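You operate a simulated robot arm through the tools that you are given. There is no shell and no other tool. Be economical: measure what you need, move in short steps, check, and stop when the job is done.

Carry out the task below with a simulated robot arm. There is one attempt and no reset: what you move stays moved.

Task
Put things in order on the open cabinet top. At the end: the white felt pad stands on top of the yellow card sleeve; the small brown brush stands where the white almond oil bottle stood; the purple card sleeve stands where the small brown brush stood; the white almond oil bottle is on the brown bristle carton; whatever was shut is shut again. Leave all else as you found it, and nothing knocked over.
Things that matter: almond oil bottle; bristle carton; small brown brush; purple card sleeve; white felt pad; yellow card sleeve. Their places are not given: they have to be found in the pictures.

The check looks at the end state, three seconds after you hand in, the way a careful person would. Anything else that was tipped, shoved, dropped, spilled or broken makes it a failure.

Robot
A 6-joint arm with a two-finger parallel gripper, fixed in place. Base frame: the origin is at the foot of the arm, x ahead of it, y to its left, z up; the work surface is at about z = 860. Units: mm, degrees, N and s.
With the tool pointing down near the work surface it reaches from about 240 to 640 mm from the base axis. Its first joint turns from -66.0 to 66.0 degrees. Payload 2.7 kg.
The tool frame sits at the grasp point between the pads (the TCP): z along the fingers, y along the line on which they close. The tips reach 23 mm beyond it. Largest opening 94 mm; finger width 38, thickness 10; the body of the gripper, 54 by 96 mm, starts 39 mm behind the TCP.
Orientation is that of the tool frame in the base frame, as a unit quaternion [w, x, y, z]. With the fingers straight down and closing along the base's y, the tool's x points along the base's -x, its y along +y and its z along -z.

Tools
- The arm moves only by the tool drive_tool. Its argument "plan" is a list of rows, each a list of 7 numbers: the finger opening in mm, from 0 to 94, then the shift along the tool's x, y, z in mm, then the turn, a rotation vector about the tool's x, y, z in degrees. In form: [[jaw, x, y, z, ax, ay, az], ...]. A call has 1 to 10 rows; each row is the pose to reach, as a shift and turn from the pose commanded when the call began, along the tool's axes at that moment. Rows are played at 5 a second. More than 50 mm and 8.6 degrees between two rows, or a gripper value outside its range, and nothing of the call is played. A pose out of reach is approached as far as the arm can. The call stops where the force on the tool passes 40 N (or 10 N more than at its start, if that is more) or the arm is blocked; 0.2 s more then pass. Each finger travels about 45 mm/s and halts on what it meets, pressing with about 34 N; the grip force reading is that of the motor and also rises with nothing between the fingers. The clock runs only during rows and for 0.2 s after the last one: add rows that repeat a pose to give the fingers time. The reply holds the time, the measured pose of the TCP, the force on the tool along the base axes, the opening and the grip force, in the units named above and with some noise.
- Cameras (640 x 400 px; columns grow to the right, rows downward): "scene" is fixed at [88.4, -446, 1403.2]; the picture's right is [0.62, -0.78, 0.00], its down [-0.46, -0.37, -0.81] and it looks along [0.63, 0.51, -0.58] (base axes); focal length 353 px, centre (320, 200). "wrist" rides on the gripper at [-39, 0, -44] in the tool frame; the picture's right is [0.00, -1.00, 0.00], its down [0.97, 0.00, -0.24] and it looks along [0.24, 0.00, 0.97] (tool axes); focal length 218 px, centre (320, 200).
- snapshot(camera): a new picture of that camera. No time passes.
- pixel_to_xyz(camera, pixels): for up to 12 pixels [column, row] of the newest picture of that camera ("zoom" is the newest enlarged one), the place [x, y, z] in the base frame of the surface seen there, good to about 3 mm. No time passes.
- close_up(camera, box): a new picture of the part [left, top, right, bottom] of that camera's present view, enlarged. No time passes.
- finish_job(): hands the job in; it is judged then, once.

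Work in short steps. Measure before you move; look again where a grasp or a placing could have gone wrong, and mend it. You have 80 turns and 46 pictures in all, those below and enlarged ones among them. Open the gripper and draw the arm clear of the work before you hand the job in, unless the task says otherwise; then end with one line.

The tools are called after "Call:" as name(argument=value, ...) on one line, values as JSON. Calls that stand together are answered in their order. drive_tool: Moves the arm, as the interface text tells. Its arguments: {"type":"object","properties":{"plan":{"type":"array","items":{"type":"array","items":{"type":"number"}}}},"required":["plan"]} The other tools are called the same way: snapshot (camera) takes a picture; pixel_to_xyz (camera, pixels) gives the place of the surface under pixels of a picture; close_up (camera, box) takes an enlarged picture of a part of a camera's view; finish_job () hands the job in.

At the start:

```text
clock: 0.0
position: [316.1, 112.9, 1187.7]
tcp_rot: [-0.001, 0.0, 1.0, 0.0]
wrist_force: [-0.3, -0.8, 0.6]
opening: 94.1
gripper_force: 0.0
```

scene: 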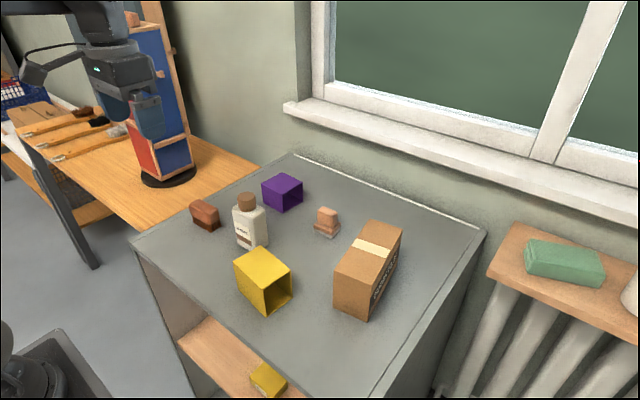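
wrist: 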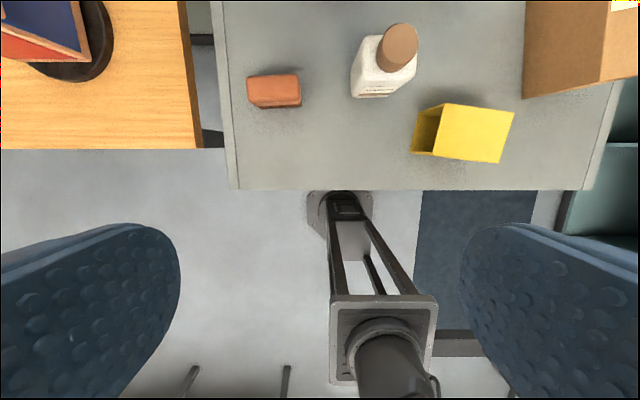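

The pictures show several objects on the cabinet; no white felt pad is obvious yet. I take enlarged views to identify the objects.

Call:
close_up(camera="scene", box=[170, 150, 430, 330])

Call:
close_up(camera="scene", box=[130, 240, 390, 400])

Call:
close_up(camera="scene", box=[0, 60, 220, 210])

```text
2.22 times, centred on (300, 240) of scene
```

zoom: 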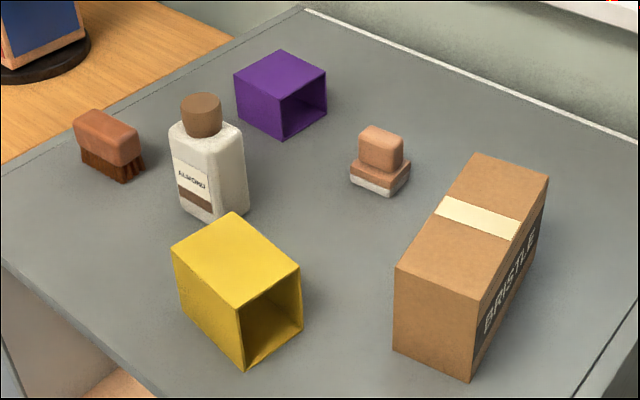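

```text
2.46 times, centred on (260, 320) of scene
```

zoom: 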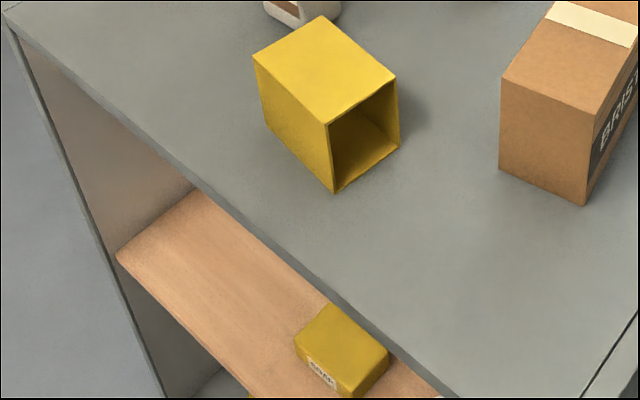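

```text
2.67 times, centred on (110, 135) of scene
```

zoom: 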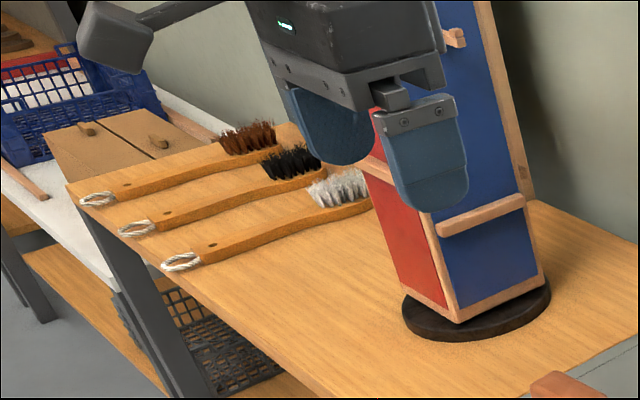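

The pinkish block at (327,221) has a white underside, probably the felt pad; I measure all objects in the scene picture.

Call:
pixel_to_xyz(camera="scene", pixels=[[205, 208], [207, 228], [246, 198], [250, 245], [282, 182], [283, 208], [327, 212], [325, 234], [262, 265], [268, 312], [372, 247], [336, 302]])

Call:
pixel_to_xyz(camera="wrist", pixels=[[275, 80], [250, 105], [300, 105], [400, 45], [375, 94], [445, 105], [513, 113], [500, 162], [412, 153], [230, 188], [590, 188], [526, 95]])

```text
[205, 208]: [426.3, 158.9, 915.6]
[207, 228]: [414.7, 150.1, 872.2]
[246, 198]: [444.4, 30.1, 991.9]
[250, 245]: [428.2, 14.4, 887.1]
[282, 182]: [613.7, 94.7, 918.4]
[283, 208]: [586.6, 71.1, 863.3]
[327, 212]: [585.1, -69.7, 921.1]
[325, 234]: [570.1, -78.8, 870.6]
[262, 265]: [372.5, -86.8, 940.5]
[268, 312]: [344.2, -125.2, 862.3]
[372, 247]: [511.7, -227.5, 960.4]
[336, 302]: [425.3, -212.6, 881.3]
```

```text
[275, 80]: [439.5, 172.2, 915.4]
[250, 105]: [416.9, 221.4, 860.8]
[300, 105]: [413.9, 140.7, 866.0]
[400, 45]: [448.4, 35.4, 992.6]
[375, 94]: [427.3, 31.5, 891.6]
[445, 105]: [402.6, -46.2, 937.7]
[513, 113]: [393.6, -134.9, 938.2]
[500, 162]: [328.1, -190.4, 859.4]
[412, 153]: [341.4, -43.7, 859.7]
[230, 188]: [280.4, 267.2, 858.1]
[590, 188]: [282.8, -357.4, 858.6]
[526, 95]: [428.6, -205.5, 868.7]
```

I move the wrist over the cabinet's middle for a top view.

Call:
drive_tool(plan=[[94, -30, -30, 0, 0, 0, 0], [94, -60, -60, 0, 0, 0, 0], [94, -90, -90, 0, 0, 0, 0], [94, -120, -113, 0, 0, 0, 0], [94, -140, -125, 0, 0, 0, 0], [94, -140, -125, 0, 0, 0, 0]])

Call:
snapshot(camera="wrist")

```text
clock: 1.4
position: [457.5, -12.3, 1189.3]
tcp_rot: [0.0, 0.0, 1.0, 0.0]
wrist_force: [-0.4, -0.1, -0.2]
opening: 94.4
gripper_force: 0.1
```

```text
40 pictures are left
```

wrist: 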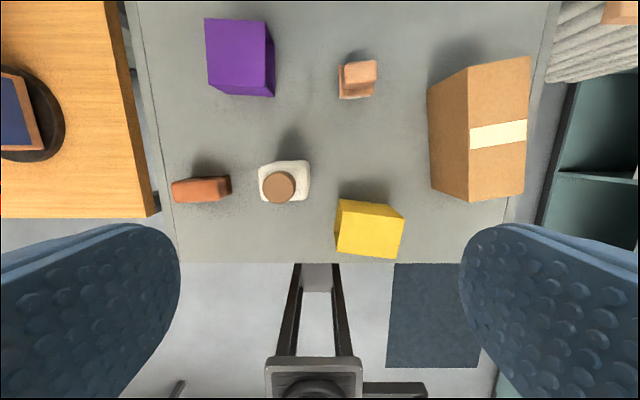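

The layout is clear from above; I enlarge both halves for precise measuring of outlines.

Call:
close_up(camera="wrist", box=[150, 0, 410, 270])

```text
1.48 times, centred on (280, 135) of wrist
```

zoom: 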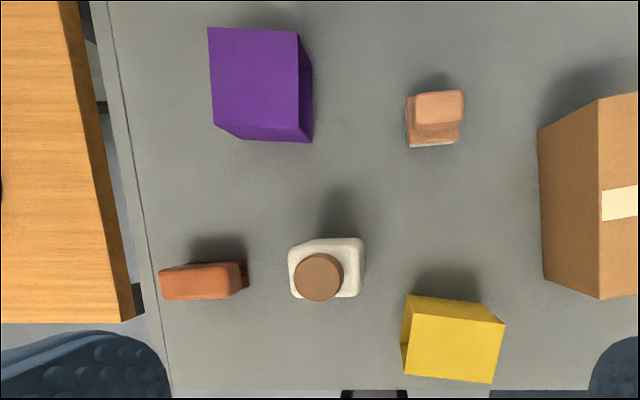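

Call:
pixel_to_xyz(camera="zoom", pixels=[[210, 30], [296, 34], [216, 122], [298, 128], [419, 95], [461, 93], [418, 122], [460, 119], [163, 274], [238, 265], [166, 297], [236, 292]])

Call:
pixel_to_xyz(camera="zoom", pixels=[[292, 248], [307, 241], [360, 243], [357, 293], [293, 292], [320, 278], [410, 300], [502, 326], [490, 380], [408, 373], [412, 297], [248, 282]])

Call:
pixel_to_xyz(camera="wrist", pixels=[[470, 68], [527, 58], [523, 192], [470, 199], [470, 135], [524, 130], [429, 91], [433, 186], [345, 92], [372, 91], [341, 96], [372, 96]])

```text
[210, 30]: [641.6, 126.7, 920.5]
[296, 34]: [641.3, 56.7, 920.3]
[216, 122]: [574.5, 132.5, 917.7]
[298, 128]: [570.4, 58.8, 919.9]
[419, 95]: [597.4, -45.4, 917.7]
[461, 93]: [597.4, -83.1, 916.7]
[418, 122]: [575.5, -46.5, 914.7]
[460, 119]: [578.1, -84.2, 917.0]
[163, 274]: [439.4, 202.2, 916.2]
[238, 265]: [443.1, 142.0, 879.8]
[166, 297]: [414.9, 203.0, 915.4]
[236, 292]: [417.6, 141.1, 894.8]
```

```text
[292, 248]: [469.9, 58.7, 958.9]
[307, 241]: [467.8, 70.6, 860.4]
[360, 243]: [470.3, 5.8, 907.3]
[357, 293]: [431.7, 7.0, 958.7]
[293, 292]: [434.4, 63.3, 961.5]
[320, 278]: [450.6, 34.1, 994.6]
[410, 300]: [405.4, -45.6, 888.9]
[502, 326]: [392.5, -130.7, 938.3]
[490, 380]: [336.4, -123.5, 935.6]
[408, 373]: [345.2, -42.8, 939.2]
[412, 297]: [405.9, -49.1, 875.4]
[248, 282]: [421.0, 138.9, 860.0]
```

```text
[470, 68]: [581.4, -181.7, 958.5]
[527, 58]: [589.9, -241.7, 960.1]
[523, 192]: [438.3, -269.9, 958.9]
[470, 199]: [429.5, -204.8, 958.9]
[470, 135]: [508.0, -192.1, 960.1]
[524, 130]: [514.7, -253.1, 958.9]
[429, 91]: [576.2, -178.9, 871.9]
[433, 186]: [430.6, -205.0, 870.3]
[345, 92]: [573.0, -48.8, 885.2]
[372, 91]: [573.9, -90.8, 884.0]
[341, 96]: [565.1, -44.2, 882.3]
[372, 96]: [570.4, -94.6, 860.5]
```

Estimated: bottle centre (451,34) with cap top 994; brush (427,171); purple (607,94); pad (586,-65); yellow (369,-86) top 938; carton (510,-225) top 959 with yaw ~9.5°. I go above the bottle and descend with open jaws, staying so the palm clears the cap.

Call:
drive_tool(plan=[[94, 3, 23, 0, 0, 0, 0], [94, 5, 46, 0, 0, 0, 0], [94, 5, 46, 45, 0, 0, 0], [94, 5, 46, 90, 0, 0, 0], [94, 5, 46, 130, 0, 0, 0], [94, 5, 46, 130, 0, 0, 0]])

Call:
snapshot(camera="wrist")

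Call:
close_up(camera="scene", box=[190, 140, 310, 260])

```text
clock: 2.8
position: [449.5, 30.9, 1057.9]
tcp_rot: [-0.001, -0.001, 1.0, 0.0]
wrist_force: [-0.8, -0.1, 0.0]
opening: 93.9
gripper_force: 0.2
```

```text
38 pictures are left
```

wrist: 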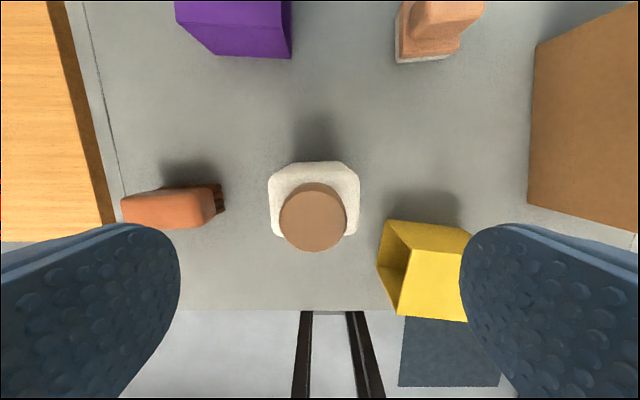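

```text
3.33 times, centred on (250, 200) of scene
```

zoom: 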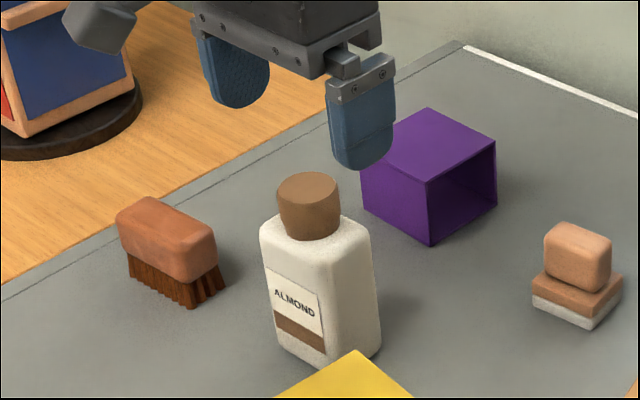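

The bottle appears about 3 mm toward +y of the tool axis (cap centre column 313). I shift by that, descend to z≈959 and close.

Call:
drive_tool(plan=[[94, 0, 3, 35, 0, 0, 0], [94, 0, 3, 70, 0, 0, 0], [94, 0, 3, 88, 0, 0, 0], [94, 0, 3, 98, 0, 0, 0], [94, 0, 3, 98, 0, 0, 0], [60, 0, 3, 98, 0, 0, 0], [45, 0, 3, 98, 0, 0, 0], [45, 0, 3, 98, 0, 0, 0], [45, 0, 3, 98, 0, 0, 0], [45, 0, 3, 98, 0, 0, 0]])

Call:
close_up(camera="scene", box=[190, 140, 310, 260])

```text
clock: 5.0
position: [449.7, 36.1, 958.8]
tcp_rot: [0.0, 0.0, 1.0, 0.0]
wrist_force: [0.3, -0.2, 0.3]
opening: 62.0
gripper_force: 33.3
```

```text
3.33 times, centred on (250, 200) of scene
```

zoom: 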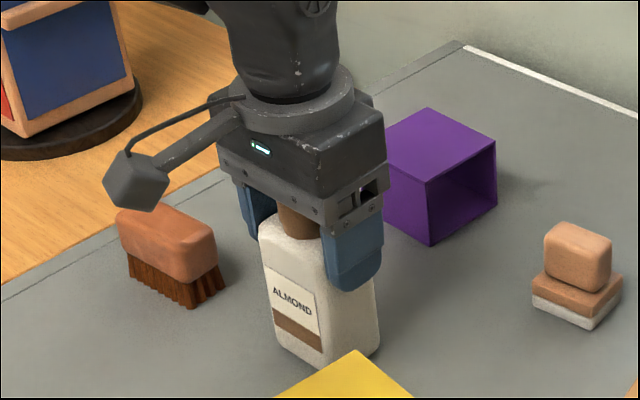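

Gripped (opening 62, 33 N). Lift 150 mm, repeating one pose at the end.

Call:
drive_tool(plan=[[45, 0, 0, -10, 0, 0, 0], [45, 0, 0, -30, 0, 0, 0], [45, 0, 0, -60, 0, 0, 0], [45, 0, 0, -90, 0, 0, 0], [45, 0, 0, -120, 0, 0, 0], [45, 0, 0, -150, 0, 0, 0], [45, 0, 0, -150, 0, 0, 0]])

Call:
snapshot(camera="scene")

```text
clock: 6.6
position: [451.8, 35.4, 1109.0]
tcp_rot: [0.0, 0.001, 1.0, 0.0]
wrist_force: [0.0, -0.2, -2.0]
opening: 61.9
gripper_force: 34.1
```

```text
35 pictures are left
```

scene: 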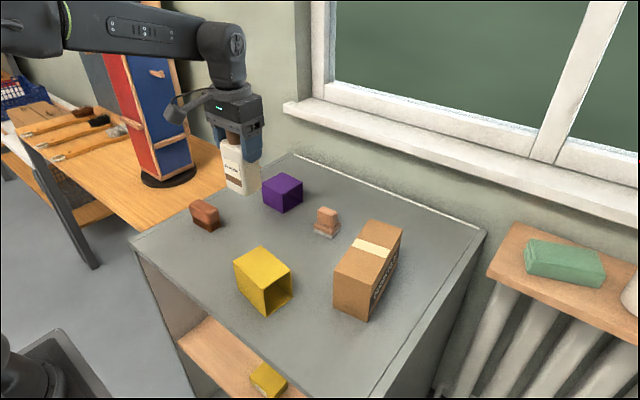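

The bottle hangs straight. I carry it above the carton centre (510,-225) while turning 80° to align its long side with the carton.

Call:
drive_tool(plan=[[45, -5.8, -26, 0, 0, 0, 8], [45, -11.6, -52, 0, 0, 0, 16], [45, -17.4, -78, 0, 0, 0, 24], [45, -23.2, -104, 0, 0, 0, 32], [45, -29, -130, 0, 0, 0, 40], [45, -34.8, -156, 0, 0, 0, 48], [45, -40.6, -182, 0, 0, 0, 56], [45, -46.4, -208, 0, 0, 0, 64], [45, -52.2, -234, 0, 0, 0, 72], [45, -58, -260, 0, 0, 0, 80]])

Call:
snapshot(camera="scene")

Call:
snapshot(camera="wrist")

```text
clock: 8.8
position: [509.3, -223.7, 1109.9]
tcp_rot: [0.0, 0.645, 0.764, 0.0]
wrist_force: [-0.1, -0.9, -1.3]
opening: 61.9
gripper_force: 34.0
```

```text
34 pictures are left
```

scene: 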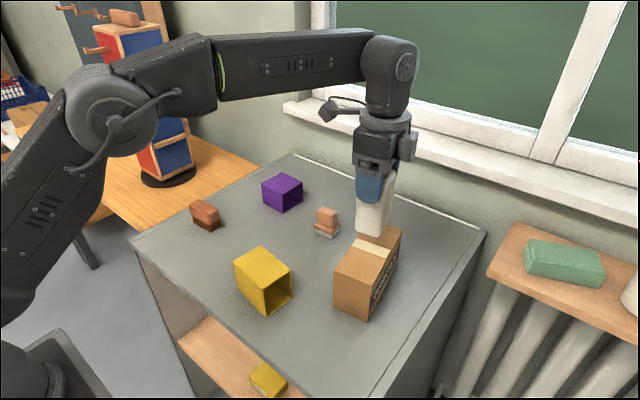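

```text
33 pictures are left
```

wrist: 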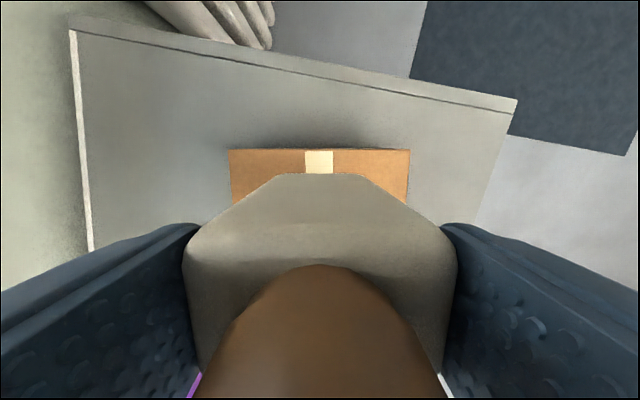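

Bottle is aligned over the carton (tape at column 319 centred). Lower about 50 mm slowly, watching force.

Call:
drive_tool(plan=[[45, 0, 0, 20, 0, 0, 0], [45, 0, 0, 36, 0, 0, 0], [45, 0, 0, 44, 0, 0, 0], [45, 0, 0, 48, 0, 0, 0], [45, 0, 0, 49.5, 0, 0, 0], [45, 0, 0, 49.5, 0, 0, 0]])

Call:
close_up(camera="scene", box=[310, 130, 450, 330])

```text
clock: 10.2
position: [509.1, -224.7, 1059.6]
tcp_rot: [0.001, 0.643, 0.766, 0.0]
wrist_force: [-0.3, 0.2, -1.7]
opening: 61.9
gripper_force: 34.1
```

```text
2.00 times, centred on (380, 230) of scene
```

zoom: 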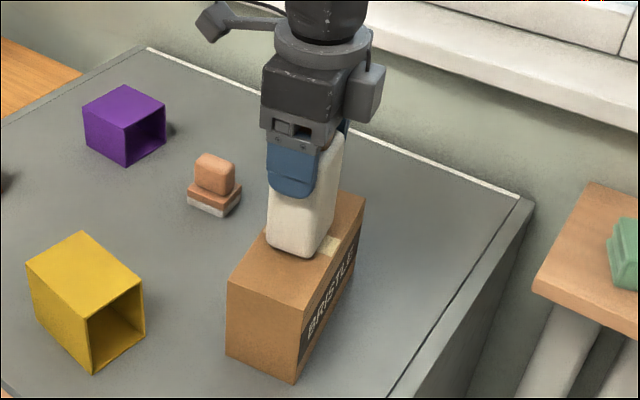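

Still hanging (no contact force). I creep down in 0.7 mm steps.

Call:
drive_tool(plan=[[45, 0, 0, 0.7, 0, 0, 0], [45, 0, 0, 1.4, 0, 0, 0], [45, 0, 0, 1.4, 0, 0, 0]])

```text
clock: 11.0
position: [508.8, -223.6, 1058.3]
tcp_rot: [-0.001, 0.643, 0.766, 0.0]
wrist_force: [-0.2, 0.1, -1.8]
opening: 62.0
gripper_force: 34.2
```

Call:
drive_tool(plan=[[45, 0, 0, 0.6, 0, 0, 0], [45, 0, 0, 1.2, 0, 0, 0], [45, 0, 0, 1.2, 0, 0, 0]])

```text
clock: 11.8
position: [508.2, -223.2, 1058.2]
tcp_rot: [0.002, 0.643, 0.766, 0.0]
wrist_force: [0.0, 1.1, 8.6]
opening: 61.8
gripper_force: 33.6
```

Contact felt (+8.6 N). Release and rise straight up.

Call:
drive_tool(plan=[[66, 0, 0, -0.4, 0, 0, 0], [80, 0, 0, -0.4, 0, 0, 0], [94, 0, 0, -0.4, 0, 0, 0], [94, 0, 0, -0.4, 0, 0, 0], [94, 0, 0, -30, 0, 0, 0], [94, 0, 0, -70, 0, 0, 0], [94, 0, 0, -110, 0, 0, 0], [94, 0, 0, -110, 0, 0, 0]])

Call:
snapshot(camera="scene")

```text
clock: 13.6
position: [510.8, -222.9, 1167.0]
tcp_rot: [0.0, 0.643, 0.766, 0.0]
wrist_force: [-0.2, 0.4, -0.3]
opening: 94.1
gripper_force: 0.0
```

```text
31 pictures are left
```

scene: 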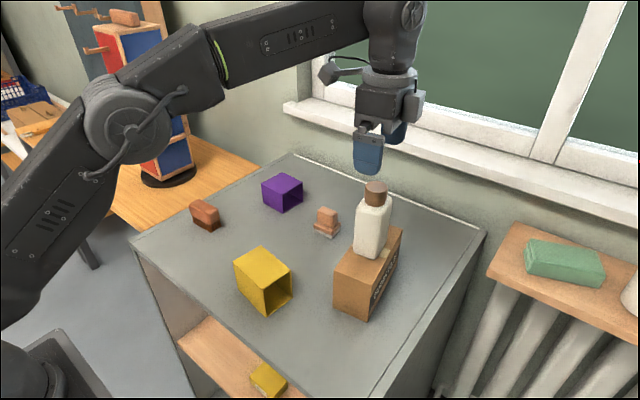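

Bottle stands on the carton. Now I travel to above the brush (428,171), turning 10° more so the jaws close along x.

Call:
drive_tool(plan=[[94, 40, -1.2, 0, 0, 0, 2], [94, 80, -2.4, 0, 0, 0, 4], [94, 121, -3.6, 0, 0, 0, 6], [94, 161, -4.8, 0, 0, 0, 8], [94, 201, -6, 0, 0, 0, 10], [94, 241, -7.2, 0, 0, 0, 10], [94, 281, -8.4, 0, 0, 0, 10], [94, 322, -9.6, 20, 0, 0, 10], [94, 362, -10.8, 40, 0, 0, 10], [94, 402, -12.2, 60, 0, 0, 10]])

Call:
snapshot(camera="wrist")

```text
clock: 15.8
position: [425.9, 171.4, 1105.8]
tcp_rot: [0.0, 0.707, 0.707, -0.001]
wrist_force: [1.5, 0.1, -0.2]
opening: 93.8
gripper_force: 0.0
```

```text
30 pictures are left
```

wrist: 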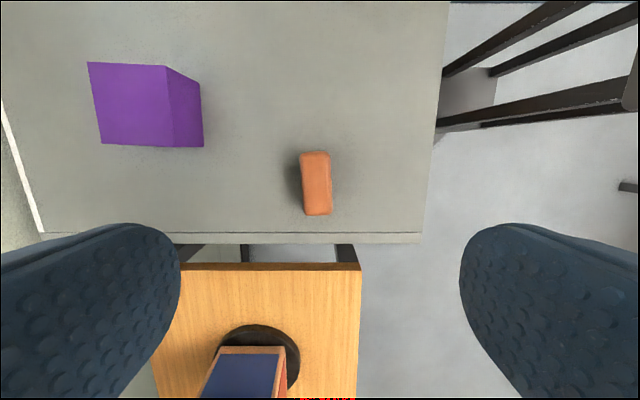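

Brush is at (317,183). Measure its corners and the purple sleeve's from this view.

Call:
pixel_to_xyz(camera="wrist", pixels=[[302, 155], [328, 154], [307, 213], [330, 212], [316, 183], [301, 190], [89, 64], [166, 68], [171, 144], [102, 141], [198, 84], [202, 145]])

Call:
close_up(camera="wrist", box=[260, 120, 380, 240])

```text
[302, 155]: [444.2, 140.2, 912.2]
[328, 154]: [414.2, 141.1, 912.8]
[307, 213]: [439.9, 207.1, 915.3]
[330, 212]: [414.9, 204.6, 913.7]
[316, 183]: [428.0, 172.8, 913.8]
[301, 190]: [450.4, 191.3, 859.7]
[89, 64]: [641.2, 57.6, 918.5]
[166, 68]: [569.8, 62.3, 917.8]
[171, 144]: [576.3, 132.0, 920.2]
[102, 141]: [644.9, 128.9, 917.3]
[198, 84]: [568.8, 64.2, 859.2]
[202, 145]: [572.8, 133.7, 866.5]
```

```text
3.33 times, centred on (320, 180) of wrist
```

zoom: 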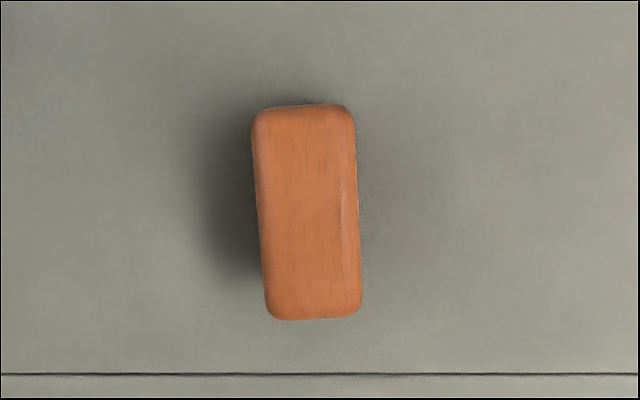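

Brush centre (428.5,173), top 914, yaw ≈ +3.5°. I align (+3 mm x, +1.5 mm y, −3.5°), descend 200 mm and grip the wooden body.

Call:
drive_tool(plan=[[80, 1.5, 3, 40, 0, 0, -3.5], [70, 1.5, 3, 80, 0, 0, -3.5], [64, 1.5, 3, 120, 0, 0, -3.5], [64, 1.5, 3, 150, 0, 0, -3.5], [64, 1.5, 3, 180, 0, 0, -3.5], [64, 1.5, 3, 200, 0, 0, -3.5], [64, 1.5, 3, 200, 0, 0, -3.5]])

Call:
snapshot(camera="wrist")

```text
clock: 17.4
position: [430.7, 170.6, 908.5]
tcp_rot: [-0.001, 0.685, 0.728, -0.001]
wrist_force: [0.0, 0.7, 0.3]
opening: 64.1
gripper_force: 0.0
```

```text
28 pictures are left
```

wrist: 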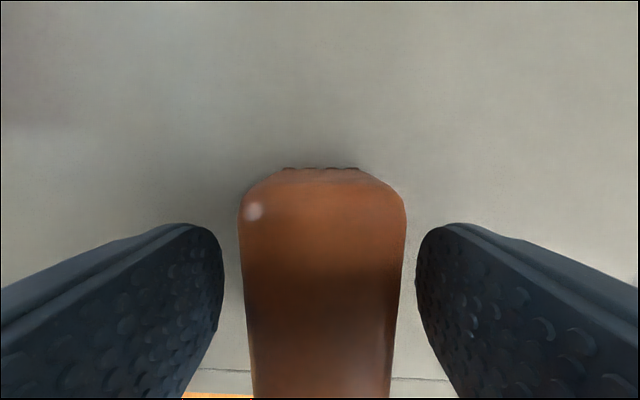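

Centred between the pads (brush 240–405). Close and lift a little, then up 100 mm.

Call:
drive_tool(plan=[[40, 0, 0, 2, 0, 0, 0], [15, 0, 0, 2, 0, 0, 0], [15, 0, 0, 2, 0, 0, 0], [15, 0, 0, 2, 0, 0, 0], [15, 0, 0, 2, 0, 0, 0], [15, 0, 0, -8, 0, 0, 0], [15, 0, 0, -40, 0, 0, 0], [15, 0, 0, -80, 0, 0, 0], [15, 0, 0, -80, 0, 0, 0]])

Call:
close_up(camera="scene", box=[140, 120, 340, 320])

```text
clock: 19.4
position: [429.5, 169.6, 987.2]
tcp_rot: [0.0, 0.686, 0.728, 0.001]
wrist_force: [0.0, 0.6, 0.1]
opening: 33.2
gripper_force: 34.7
```

```text
2.00 times, centred on (240, 220) of scene
```

zoom: 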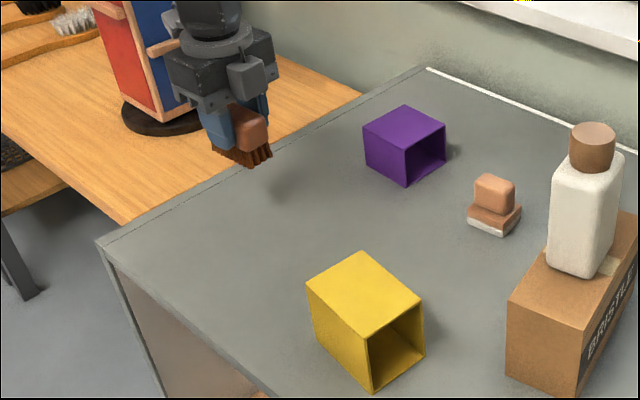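

Brush held. Carry it (+22.5,−138) to the bottle's old place and lower to 2 mm above contact.

Call:
drive_tool(plan=[[15, -35, 3.5, 0, 0, 0, 0], [15, -70, 7, 0, 0, 0, 0], [15, -105, 10.5, 0, 0, 0, 0], [15, -139, 14, 0, 0, 0, 0], [15, -139, 14, 30, 0, 0, 0], [15, -139, 14, 55, 0, 0, 0], [15, -139, 14, 72, 0, 0, 0], [15, -139, 14, 79, 0, 0, 0], [15, -139, 14, 80.5, 0, 0, 0], [15, -139, 14, 80.5, 0, 0, 0]])

```text
clock: 21.6
position: [452.5, 31.8, 907.5]
tcp_rot: [0.0, 0.685, 0.729, 0.0]
wrist_force: [0.1, -0.5, -1.0]
opening: 33.0
gripper_force: 34.1
```

Call:
drive_tool(plan=[[15, 0, 0, 0.7, 0, 0, 0], [15, 0, 0, 1.4, 0, 0, 0], [15, 0, 0, 1.4, 0, 0, 0]])

Call:
close_up(camera="scene", box=[190, 150, 310, 270])

```text
clock: 22.4
position: [452.7, 33.4, 905.2]
tcp_rot: [0.0, 0.684, 0.729, 0.0]
wrist_force: [-0.3, -0.1, -0.1]
opening: 33.2
gripper_force: 34.0
```

```text
3.33 times, centred on (250, 210) of scene
```

zoom: 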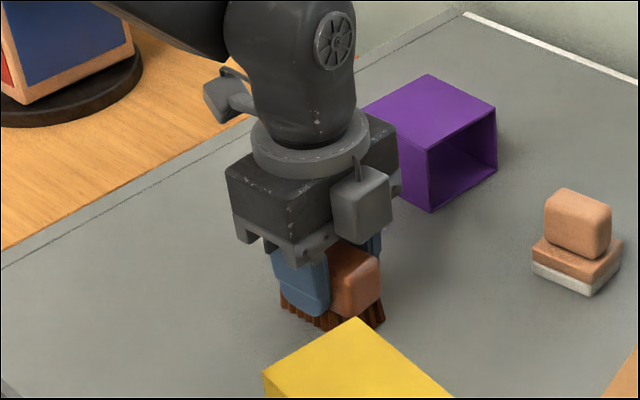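

Nearly at contact; one more creep to feel it.

Call:
drive_tool(plan=[[15, 0, 0, 0.6, 0, 0, 0], [15, 0, 0, 1.2, 0, 0, 0], [15, 0, 0, 1.2, 0, 0, 0]])

```text
clock: 23.2
position: [452.9, 32.5, 905.4]
tcp_rot: [0.0, 0.686, 0.728, 0.0]
wrist_force: [-3.4, -2.2, 9.4]
opening: 33.3
gripper_force: 33.6
```

Contact (+9.4 N). Release and rise.

Call:
drive_tool(plan=[[40, 0, 0, -0.5, 0, 0, 0], [60, 0, 0, -0.5, 0, 0, 0], [70, 0, 0, -0.5, 0, 0, 0], [70, 0, 0, -0.5, 0, 0, 0], [80, 0, 0, -30, 0, 0, 0], [94, 0, 0, -75, 0, 0, 0], [94, 0, 0, -120, 0, 0, 0], [94, 0, 0, -160, 0, 0, 0], [94, 0, 0, -160, 0, 0, 0]])

Call:
snapshot(camera="wrist")

Call:
snapshot(camera="scene")

```text
clock: 25.2
position: [452.2, 34.1, 1065.7]
tcp_rot: [0.0, 0.685, 0.728, 0.0]
wrist_force: [0.1, -0.7, 0.2]
opening: 94.0
gripper_force: 0.1
```

```text
25 pictures are left
```

wrist: 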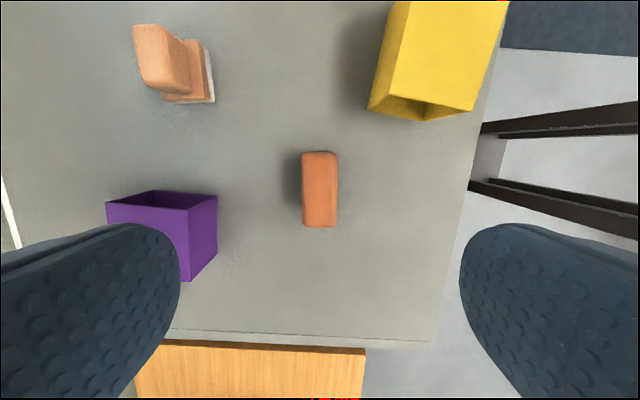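

```text
24 pictures are left
```

scene: 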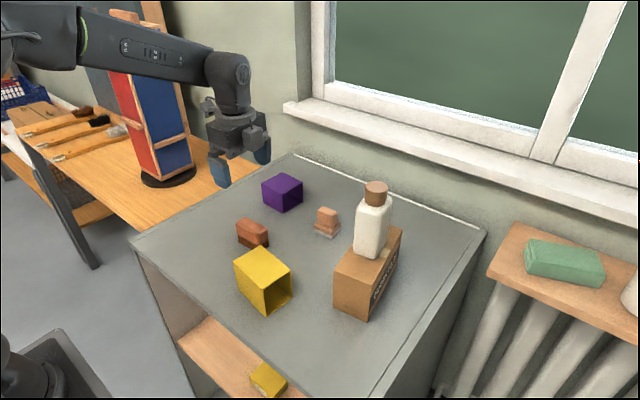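

Brush stands at the bottle's old place. I measure it and move above the purple sleeve (608,95), turning −7.5° to match its yaw.

Call:
pixel_to_xyz(camera="wrist", pixels=[[320, 188], [305, 153], [335, 153], [307, 225], [335, 225]])

Call:
drive_tool(plan=[[94, 13, 40, 0, 0, 0, 2], [94, 26, 80, 0, 0, 0, 4], [94, 39, 120, 0, 0, 0, 6], [94, 51.4, 159.4, 0, 0, 0, 7.5], [94, 51.4, 159.4, 0, 0, 0, 7.5]])

Call:
snapshot(camera="wrist")

```text
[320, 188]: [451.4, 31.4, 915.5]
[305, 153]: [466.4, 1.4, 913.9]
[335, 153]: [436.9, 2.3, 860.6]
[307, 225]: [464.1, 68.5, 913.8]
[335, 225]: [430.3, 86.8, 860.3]
```

```text
clock: 26.4
position: [606.7, 96.7, 1065.2]
tcp_rot: [-0.001, 0.731, 0.683, -0.001]
wrist_force: [-0.3, 0.3, -0.5]
opening: 94.3
gripper_force: 0.0
```

```text
23 pictures are left
```

wrist: 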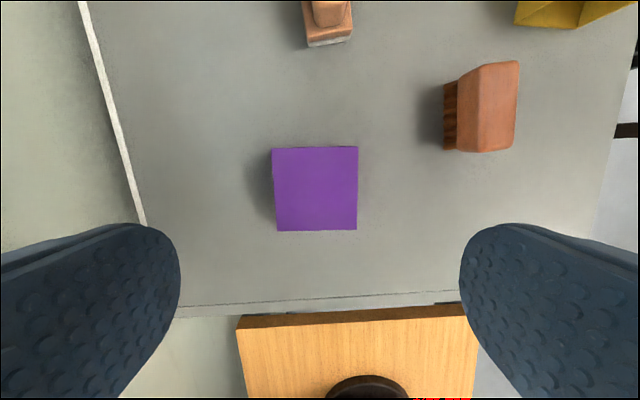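

Call:
pixel_to_xyz(camera="wrist", pixels=[[274, 150], [356, 149], [355, 227], [279, 228], [315, 190]])

```text
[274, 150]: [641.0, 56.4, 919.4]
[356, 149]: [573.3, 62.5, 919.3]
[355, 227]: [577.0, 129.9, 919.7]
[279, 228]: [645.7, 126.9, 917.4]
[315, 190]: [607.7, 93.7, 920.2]
```

Sleeve centre ≈(609,94), 70 wide. Shift +3.5 in x, descend 163 mm, clear on both sides, checking with a picture before closing.

Call:
drive_tool(plan=[[94, -1, 3.5, 40, 0, 0, 0], [94, -1, 3.5, 80, 0, 0, 0], [94, -1, 3.5, 110, 0, 0, 0], [94, -1, 3.5, 130, 0, 0, 0], [94, -1, 3.5, 150, 0, 0, 0], [94, -1, 3.5, 163, 0, 0, 0], [94, -1, 3.5, 163, 0, 0, 0]])

Call:
snapshot(camera="wrist")

```text
clock: 28.0
position: [611.8, 93.8, 899.0]
tcp_rot: [0.0, 0.731, 0.682, -0.001]
wrist_force: [-0.2, 0.0, -0.3]
opening: 94.0
gripper_force: 0.1
```

```text
22 pictures are left
```

wrist: 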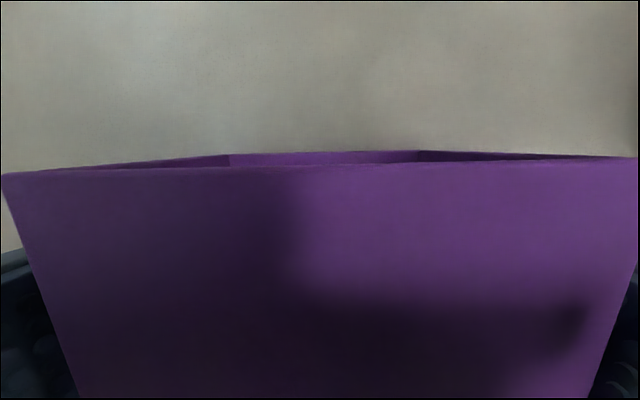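

Jaws straddle the sleeve. Close to a command of 60 and lift 80 mm.

Call:
drive_tool(plan=[[75, 0, 0, 0, 0, 0, 0], [58, 0, 0, 0, 0, 0, 0], [58, 0, 0, 0, 0, 0, 0], [58, 0, 0, 0, 0, 0, 0], [58, 0, 0, -8, 0, 0, 0], [58, 0, 0, -40, 0, 0, 0], [58, 0, 0, -80, 0, 0, 0], [58, 0, 0, -110, 0, 0, 0], [58, 0, 0, -110, 0, 0, 0]])

Call:
snapshot(camera="scene")

```text
clock: 30.0
position: [611.9, 93.2, 1010.6]
tcp_rot: [0.0, 0.732, 0.682, 0.0]
wrist_force: [0.3, 0.1, 0.7]
opening: 72.9
gripper_force: 34.1
```

```text
21 pictures are left
```

scene: 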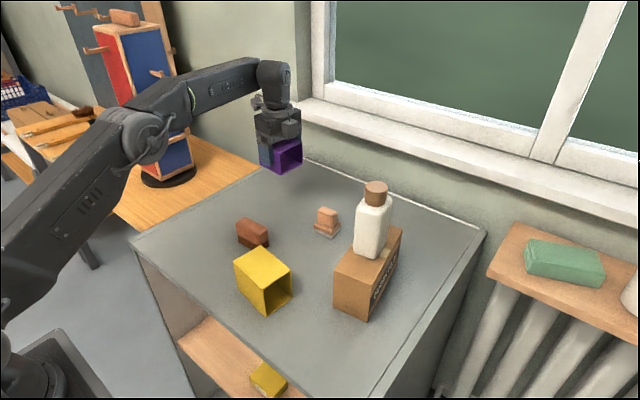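

Sleeve held level. Carry it to the brush's old place (428.5,172.5), then lower to just above contact.

Call:
drive_tool(plan=[[58, 13, -37.4, 0, 0, 0, 0], [58, 26, -74.8, 0, 0, 0, 0], [58, 40, -112, 0, 0, 0, 0], [58, 53, -150, 0, 0, 0, 0], [58, 66, -187, 0, 0, 0, 0], [58, 66, -187, 40, 0, 0, 0], [58, 66, -187, 75, 0, 0, 0], [58, 66, -187, 98, 0, 0, 0], [58, 66, -187, 107.5, 0, 0, 0], [58, 66, -187, 107.5, 0, 0, 0]])

```text
clock: 32.2
position: [430.0, 170.8, 901.7]
tcp_rot: [0.001, 0.731, 0.683, 0.001]
wrist_force: [0.0, -0.1, 0.3]
opening: 72.8
gripper_force: 34.5
```

Call:
drive_tool(plan=[[58, 0, 0, 0.7, 0, 0, 0], [58, 0, 0, 1.4, 0, 0, 0], [58, 0, 0, 2, 0, 0, 0], [58, 0, 0, 2, 0, 0, 0]])

```text
clock: 33.2
position: [429.6, 171.3, 902.4]
tcp_rot: [0.0, 0.731, 0.682, 0.0]
wrist_force: [0.4, -0.3, -0.6]
opening: 73.3
gripper_force: 33.7
```

Call:
drive_tool(plan=[[58, 0, 0, 0.6, 0, 0, 0], [58, 0, 0, 1.2, 0, 0, 0], [58, 0, 0, 1.2, 0, 0, 0]])

Call:
close_up(camera="scene", box=[140, 140, 300, 300])

```text
clock: 34.0
position: [429.4, 171.9, 900.5]
tcp_rot: [0.0, 0.732, 0.682, 0.0]
wrist_force: [0.3, 0.4, -0.1]
opening: 73.1
gripper_force: 34.1
```

```text
2.50 times, centred on (220, 220) of scene
```

zoom: 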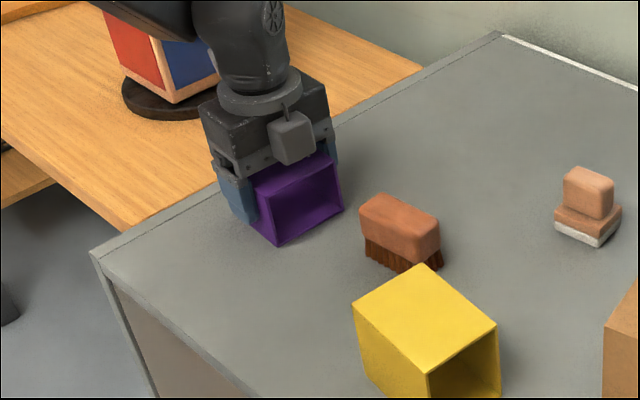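

The apparent slant matches the cabinet's own vertical edge (perspective). No contact yet; creep further.

Call:
drive_tool(plan=[[58, 0, 0, 0.6, 0, 0, 0], [58, 0, 0, 1.2, 0, 0, 0], [58, 0, 0, 1.2, 0, 0, 0]])

```text
clock: 34.8
position: [430.5, 172.2, 900.2]
tcp_rot: [0.0, 0.732, 0.682, 0.0]
wrist_force: [-3.7, -3.7, 10.7]
opening: 72.9
gripper_force: 34.2
```

Contact (+10.7 N). Release and rise 150 mm.

Call:
drive_tool(plan=[[80, 0, 0, -0.6, 0, 0, 0], [94, 0, 0, -0.6, 0, 0, 0], [94, 0, 0, -0.6, 0, 0, 0], [94, 0, 0, -0.6, 0, 0, 0], [94, 0, 0, -30, 0, 0, 0], [94, 0, 0, -75, 0, 0, 0], [94, 0, 0, -120, 0, 0, 0], [94, 0, 0, -160, 0, 0, 0], [94, 0, 0, -160, 0, 0, 0]])

Call:
snapshot(camera="wrist")

Call:
pixel_to_xyz(camera="wrist", pixels=[[317, 190], [320, 230], [320, 150]])

```text
clock: 36.8
position: [434.7, 170.0, 1060.9]
tcp_rot: [0.0, 0.731, 0.682, -0.001]
wrist_force: [-0.1, 0.0, -0.7]
opening: 94.4
gripper_force: 0.1
```

```text
19 pictures are left
```

wrist: 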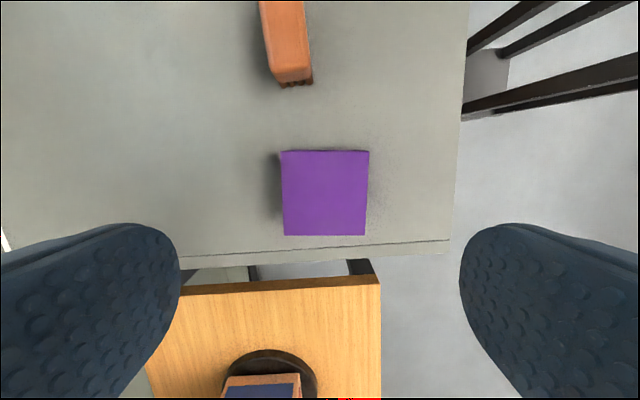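

```text
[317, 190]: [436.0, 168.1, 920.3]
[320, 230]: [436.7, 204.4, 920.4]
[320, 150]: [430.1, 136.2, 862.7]
```

Call:
pixel_to_xyz(camera="wrist", pixels=[[284, 155], [366, 154], [363, 232], [286, 233], [325, 193]])

```text
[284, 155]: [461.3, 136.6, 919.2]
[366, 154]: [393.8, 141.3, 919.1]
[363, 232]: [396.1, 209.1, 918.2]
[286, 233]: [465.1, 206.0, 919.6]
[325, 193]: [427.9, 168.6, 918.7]
```

Purple sits centred at (429,173). Next, travel above the felt pad (586,−65).

Call:
drive_tool(plan=[[94, -32, 24.5, 0, 0, 0, 0], [94, -64, 49, 0, 0, 0, 0], [94, -97, 73.5, 0, 0, 0, 0], [94, -129, 98, 0, 0, 0, 0], [94, -161, 122, 0, 0, 0, 0], [94, -193, 147, 0, 0, 0, 0], [94, -225.6, 171.2, 0, 0, 0, 0], [94, -225.6, 171.2, 0, 0, 0, 0]])

Call:
snapshot(camera="wrist")

Call:
close_up(camera="wrist", box=[260, 120, 380, 240])

```text
clock: 38.6
position: [585.2, -66.3, 1059.7]
tcp_rot: [-0.002, 0.731, 0.682, -0.001]
wrist_force: [0.0, 0.1, -0.1]
opening: 94.0
gripper_force: 0.0
```

```text
18 pictures are left
```

wrist: 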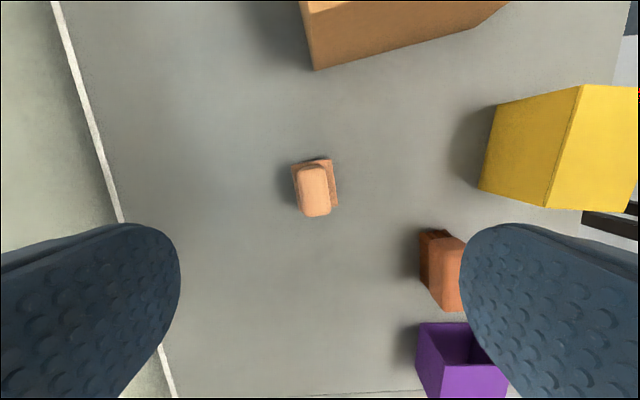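

```text
3.33 times, centred on (320, 180) of wrist
```

zoom: 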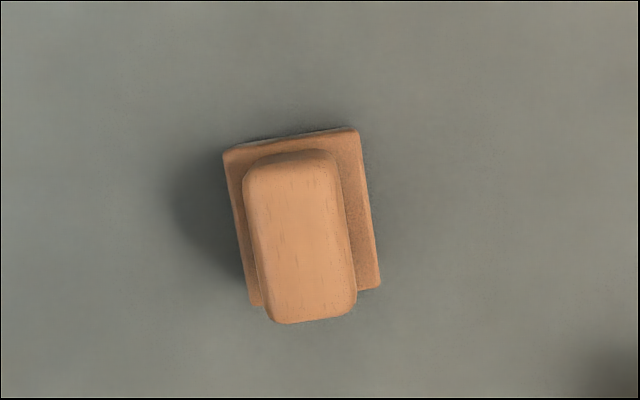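

Pad axis is ~8.5° off in this view. Measure the handle and base.

Call:
pixel_to_xyz(camera="zoom", pixels=[[301, 238], [252, 175], [335, 165], [352, 305], [275, 312], [228, 152], [356, 132], [378, 283], [365, 200]])

```text
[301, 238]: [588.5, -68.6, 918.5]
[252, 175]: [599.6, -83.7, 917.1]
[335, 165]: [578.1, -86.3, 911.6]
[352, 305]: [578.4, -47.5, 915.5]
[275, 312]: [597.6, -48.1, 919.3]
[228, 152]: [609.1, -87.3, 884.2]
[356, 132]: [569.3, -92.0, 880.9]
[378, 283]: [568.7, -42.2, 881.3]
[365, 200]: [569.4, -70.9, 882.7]
```

Handle centre (588.5,−67.5), top 918, base top 882. Align (+4 in tool y, −8.5° turn), narrow jaws to 60, descend to z≈912.

Call:
drive_tool(plan=[[80, -1.5, 4, 30, 0, 0, -4], [70, -1.5, 4, 70, 0, 0, -8.5], [60, -1.5, 4, 105, 0, 0, -8.5], [60, -1.5, 4, 130, 0, 0, -8.5], [60, -1.5, 4, 147, 0, 0, -8.5], [60, -1.5, 4, 147, 0, 0, -8.5]])

Call:
snapshot(camera="wrist")

Call:
close_up(camera="scene", box=[270, 160, 390, 280])

```text
clock: 40.0
position: [589.2, -67.7, 911.7]
tcp_rot: [0.001, 0.679, 0.735, 0.001]
wrist_force: [0.5, -0.4, 0.6]
opening: 59.6
gripper_force: 0.0
```

```text
16 pictures are left
```

wrist: 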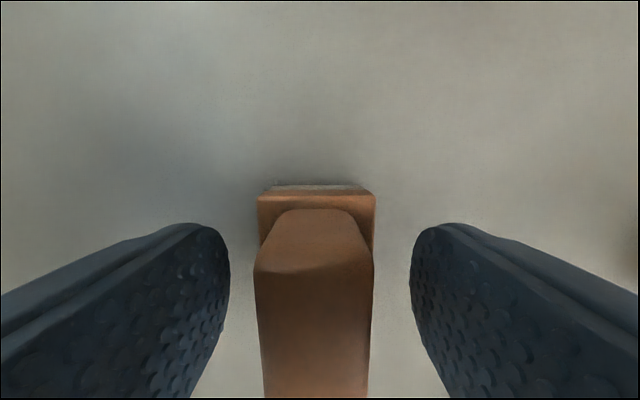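

```text
3.33 times, centred on (330, 220) of scene
```

zoom: 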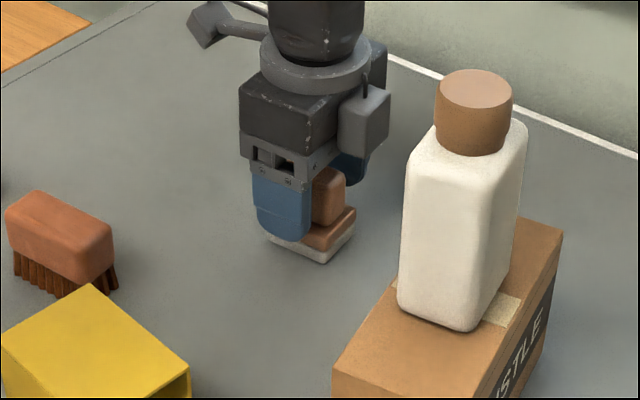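

Well aligned. Close on the handle and lift 110 mm.

Call:
drive_tool(plan=[[50, 0, 1.5, 0, 0, 0, 0], [30, 0, 1.5, 0, 0, 0, 0], [12, 0, 1.5, 0, 0, 0, 0], [12, 0, 1.5, 0, 0, 0, 0], [12, 0, 1.5, 0, 0, 0, 0], [12, 0, 1.5, -10, 0, 0, 0], [12, 0, 1.5, -40, 0, 0, 0], [12, 0, 1.5, -80, 0, 0, 0], [12, 0, 1.5, -120, 0, 0, 0], [12, 0, 1.5, -120, 0, 0, 0]])

Call:
close_up(camera="scene", box=[270, 110, 390, 230])

Call:
pixel_to_xyz(camera="scene", pixels=[[262, 265], [237, 267], [258, 248], [289, 266], [267, 284]])

```text
clock: 42.2
position: [592.3, -67.0, 1032.8]
tcp_rot: [-0.001, 0.679, 0.734, 0.0]
wrist_force: [0.9, 1.0, 0.2]
opening: 25.4
gripper_force: 33.6
```

```text
3.33 times, centred on (330, 170) of scene
```

zoom: 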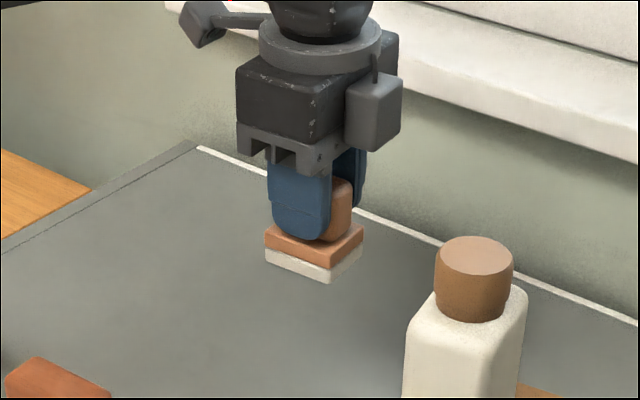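

```text
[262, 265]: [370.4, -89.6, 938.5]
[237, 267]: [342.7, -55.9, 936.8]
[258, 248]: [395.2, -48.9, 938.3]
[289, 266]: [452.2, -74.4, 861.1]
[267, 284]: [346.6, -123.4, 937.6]
```

Pad held level. Carry it over the yellow sleeve's centre (368.5,−86), turning 10° to align.

Call:
drive_tool(plan=[[12, 0, -37, 0, 0, 0, 2], [12, 0, -74, 0, 0, 0, 4], [12, -0.5, -111, 0, 0, 0, 6], [12, -0.8, -148, 0, 0, 0, 8], [12, -1, -186, 0, 0, 0, 10], [12, -1.2, -222.8, 0, 0, 0, 10], [12, -1.2, -222.8, 0, 0, 0, 10]])

Call:
snapshot(camera="wrist")

Call:
close_up(camera="scene", box=[190, 180, 330, 320])

```text
clock: 43.8
position: [369.2, -86.1, 1031.4]
tcp_rot: [0.0, 0.741, 0.672, 0.0]
wrist_force: [0.8, -0.1, 0.1]
opening: 25.0
gripper_force: 33.7
```

```text
13 pictures are left
```

wrist: 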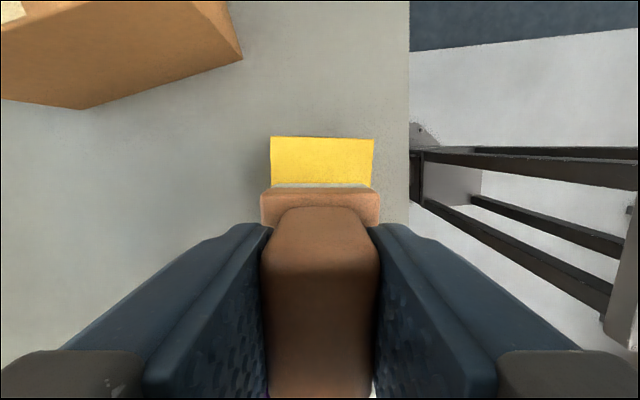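

```text
2.86 times, centred on (260, 250) of scene
```

zoom: 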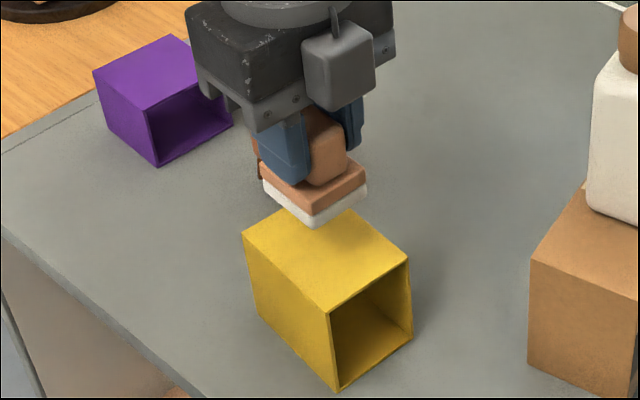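

Aligned (yellow cols 271–373, pad 261–379 nearer camera). Lower 38 mm, then creep.

Call:
drive_tool(plan=[[12, 0, 0, 15, 0, 0, 0], [12, 0, 0, 28, 0, 0, 0], [12, 0, 0, 35, 0, 0, 0], [12, 0, 0, 38.5, 0, 0, 0], [12, 0, 0, 38.5, 0, 0, 0]])

```text
clock: 45.0
position: [370.1, -85.2, 994.3]
tcp_rot: [0.001, 0.74, 0.672, 0.0]
wrist_force: [0.3, -0.8, -0.7]
opening: 25.1
gripper_force: 33.8
```

Call:
drive_tool(plan=[[12, 0, 0, 0.7, 0, 0, 0], [12, 0, 0, 1.4, 0, 0, 0], [12, 0, 0, 1.4, 0, 0, 0]])

```text
clock: 45.8
position: [368.5, -83.8, 994.1]
tcp_rot: [0.0, 0.741, 0.672, -0.001]
wrist_force: [0.2, -0.1, -1.4]
opening: 25.2
gripper_force: 33.7
```

Call:
drive_tool(plan=[[12, 0, 0, 0.6, 0, 0, 0], [12, 0, 0, 1.2, 0, 0, 0], [12, 0, 0, 1.2, 0, 0, 0]])

Call:
close_up(camera="scene", box=[190, 200, 330, 340])

```text
clock: 46.6
position: [368.1, -84.3, 991.9]
tcp_rot: [-0.001, 0.74, 0.672, 0.0]
wrist_force: [-0.8, -0.9, -0.8]
opening: 25.4
gripper_force: 34.2
```

```text
2.86 times, centred on (260, 270) of scene
```

zoom: 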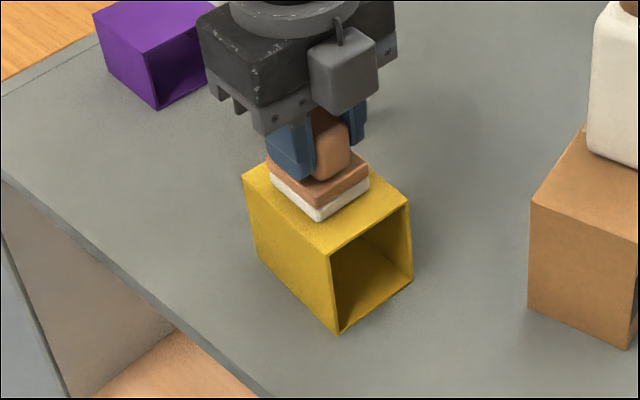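

Just about touching; creep further until force appears.

Call:
drive_tool(plan=[[12, 0, 0, 0.5, 0, 0, 0], [12, 0, 0, 1.0, 0, 0, 0], [12, 0, 0, 1.0, 0, 0, 0]])

```text
clock: 47.4
position: [368.8, -85.3, 989.7]
tcp_rot: [0.0, 0.74, 0.673, 0.0]
wrist_force: [-0.6, 0.6, -0.1]
opening: 25.0
gripper_force: 34.0
```

Call:
drive_tool(plan=[[12, 0, 0, 0.5, 0, 0, 0], [12, 0, 0, 1.0, 0, 0, 0], [12, 0, 0, 1.0, 0, 0, 0]])

```text
clock: 48.2
position: [369.6, -84.6, 989.0]
tcp_rot: [0.001, 0.74, 0.673, 0.0]
wrist_force: [-1.1, -0.6, 13.1]
opening: 25.2
gripper_force: 34.3
```

Contact (+13 N). Back off slightly, release, rise and look.

Call:
drive_tool(plan=[[30, 0, 0, -0.7, 0, 0, 0], [50, 0, 0, -0.7, 0, 0, 0], [64, 0, 0, -0.7, 0, 0, 0], [64, 0, 0, -0.7, 0, 0, 0], [64, 0, 0, -25, 0, 0, 0], [70, 0, 0, -70, 0, 0, 0], [80, 0, 0, -115, 0, 0, 0], [94, 0, 0, -160, 0, 0, 0], [94, 0, 0, -190, 0, 0, 0], [94, 0, 0, -190, 0, 0, 0]])

Call:
snapshot(camera="scene")

Call:
snapshot(camera="wrist")

```text
clock: 50.4
position: [370.2, -84.1, 1178.6]
tcp_rot: [0.0, 0.74, 0.672, 0.0]
wrist_force: [-0.3, 0.0, -0.2]
opening: 93.7
gripper_force: 0.1
```

```text
10 pictures are left
```

scene: 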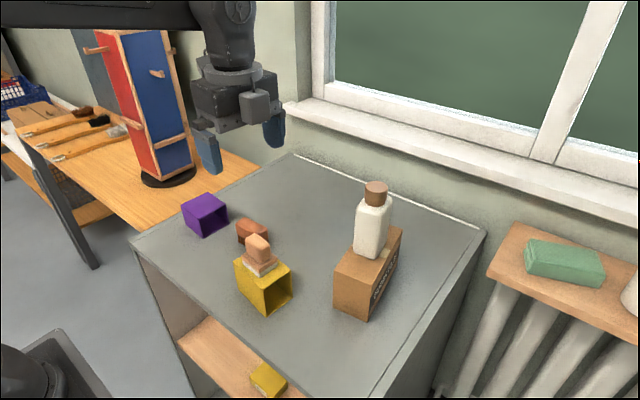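

```text
9 pictures are left
```

wrist: 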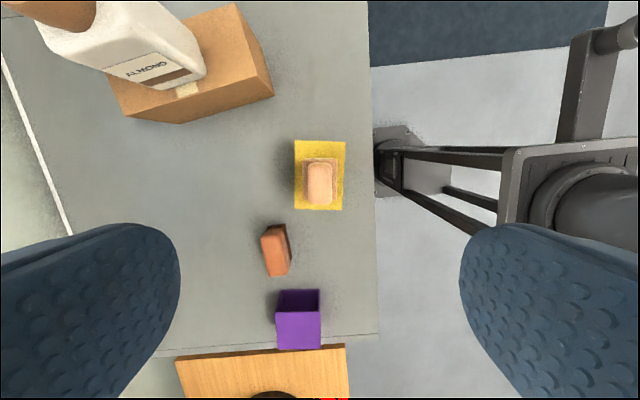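

All four placements are right in both pictures, everything is upright, nothing was opened, and the arm is clear above the work. I hand in.

Call:
finish_job()

```text
The job is handed in.
```

I finished all four moves and handed the job in. The felt pad is on the yellow sleeve, the brush is at the bottle's old place, the purple sleeve is at the brush's old place, and the bottle is on the carton. The last pictures show everything upright, and I opened nothing that needed shutting again.
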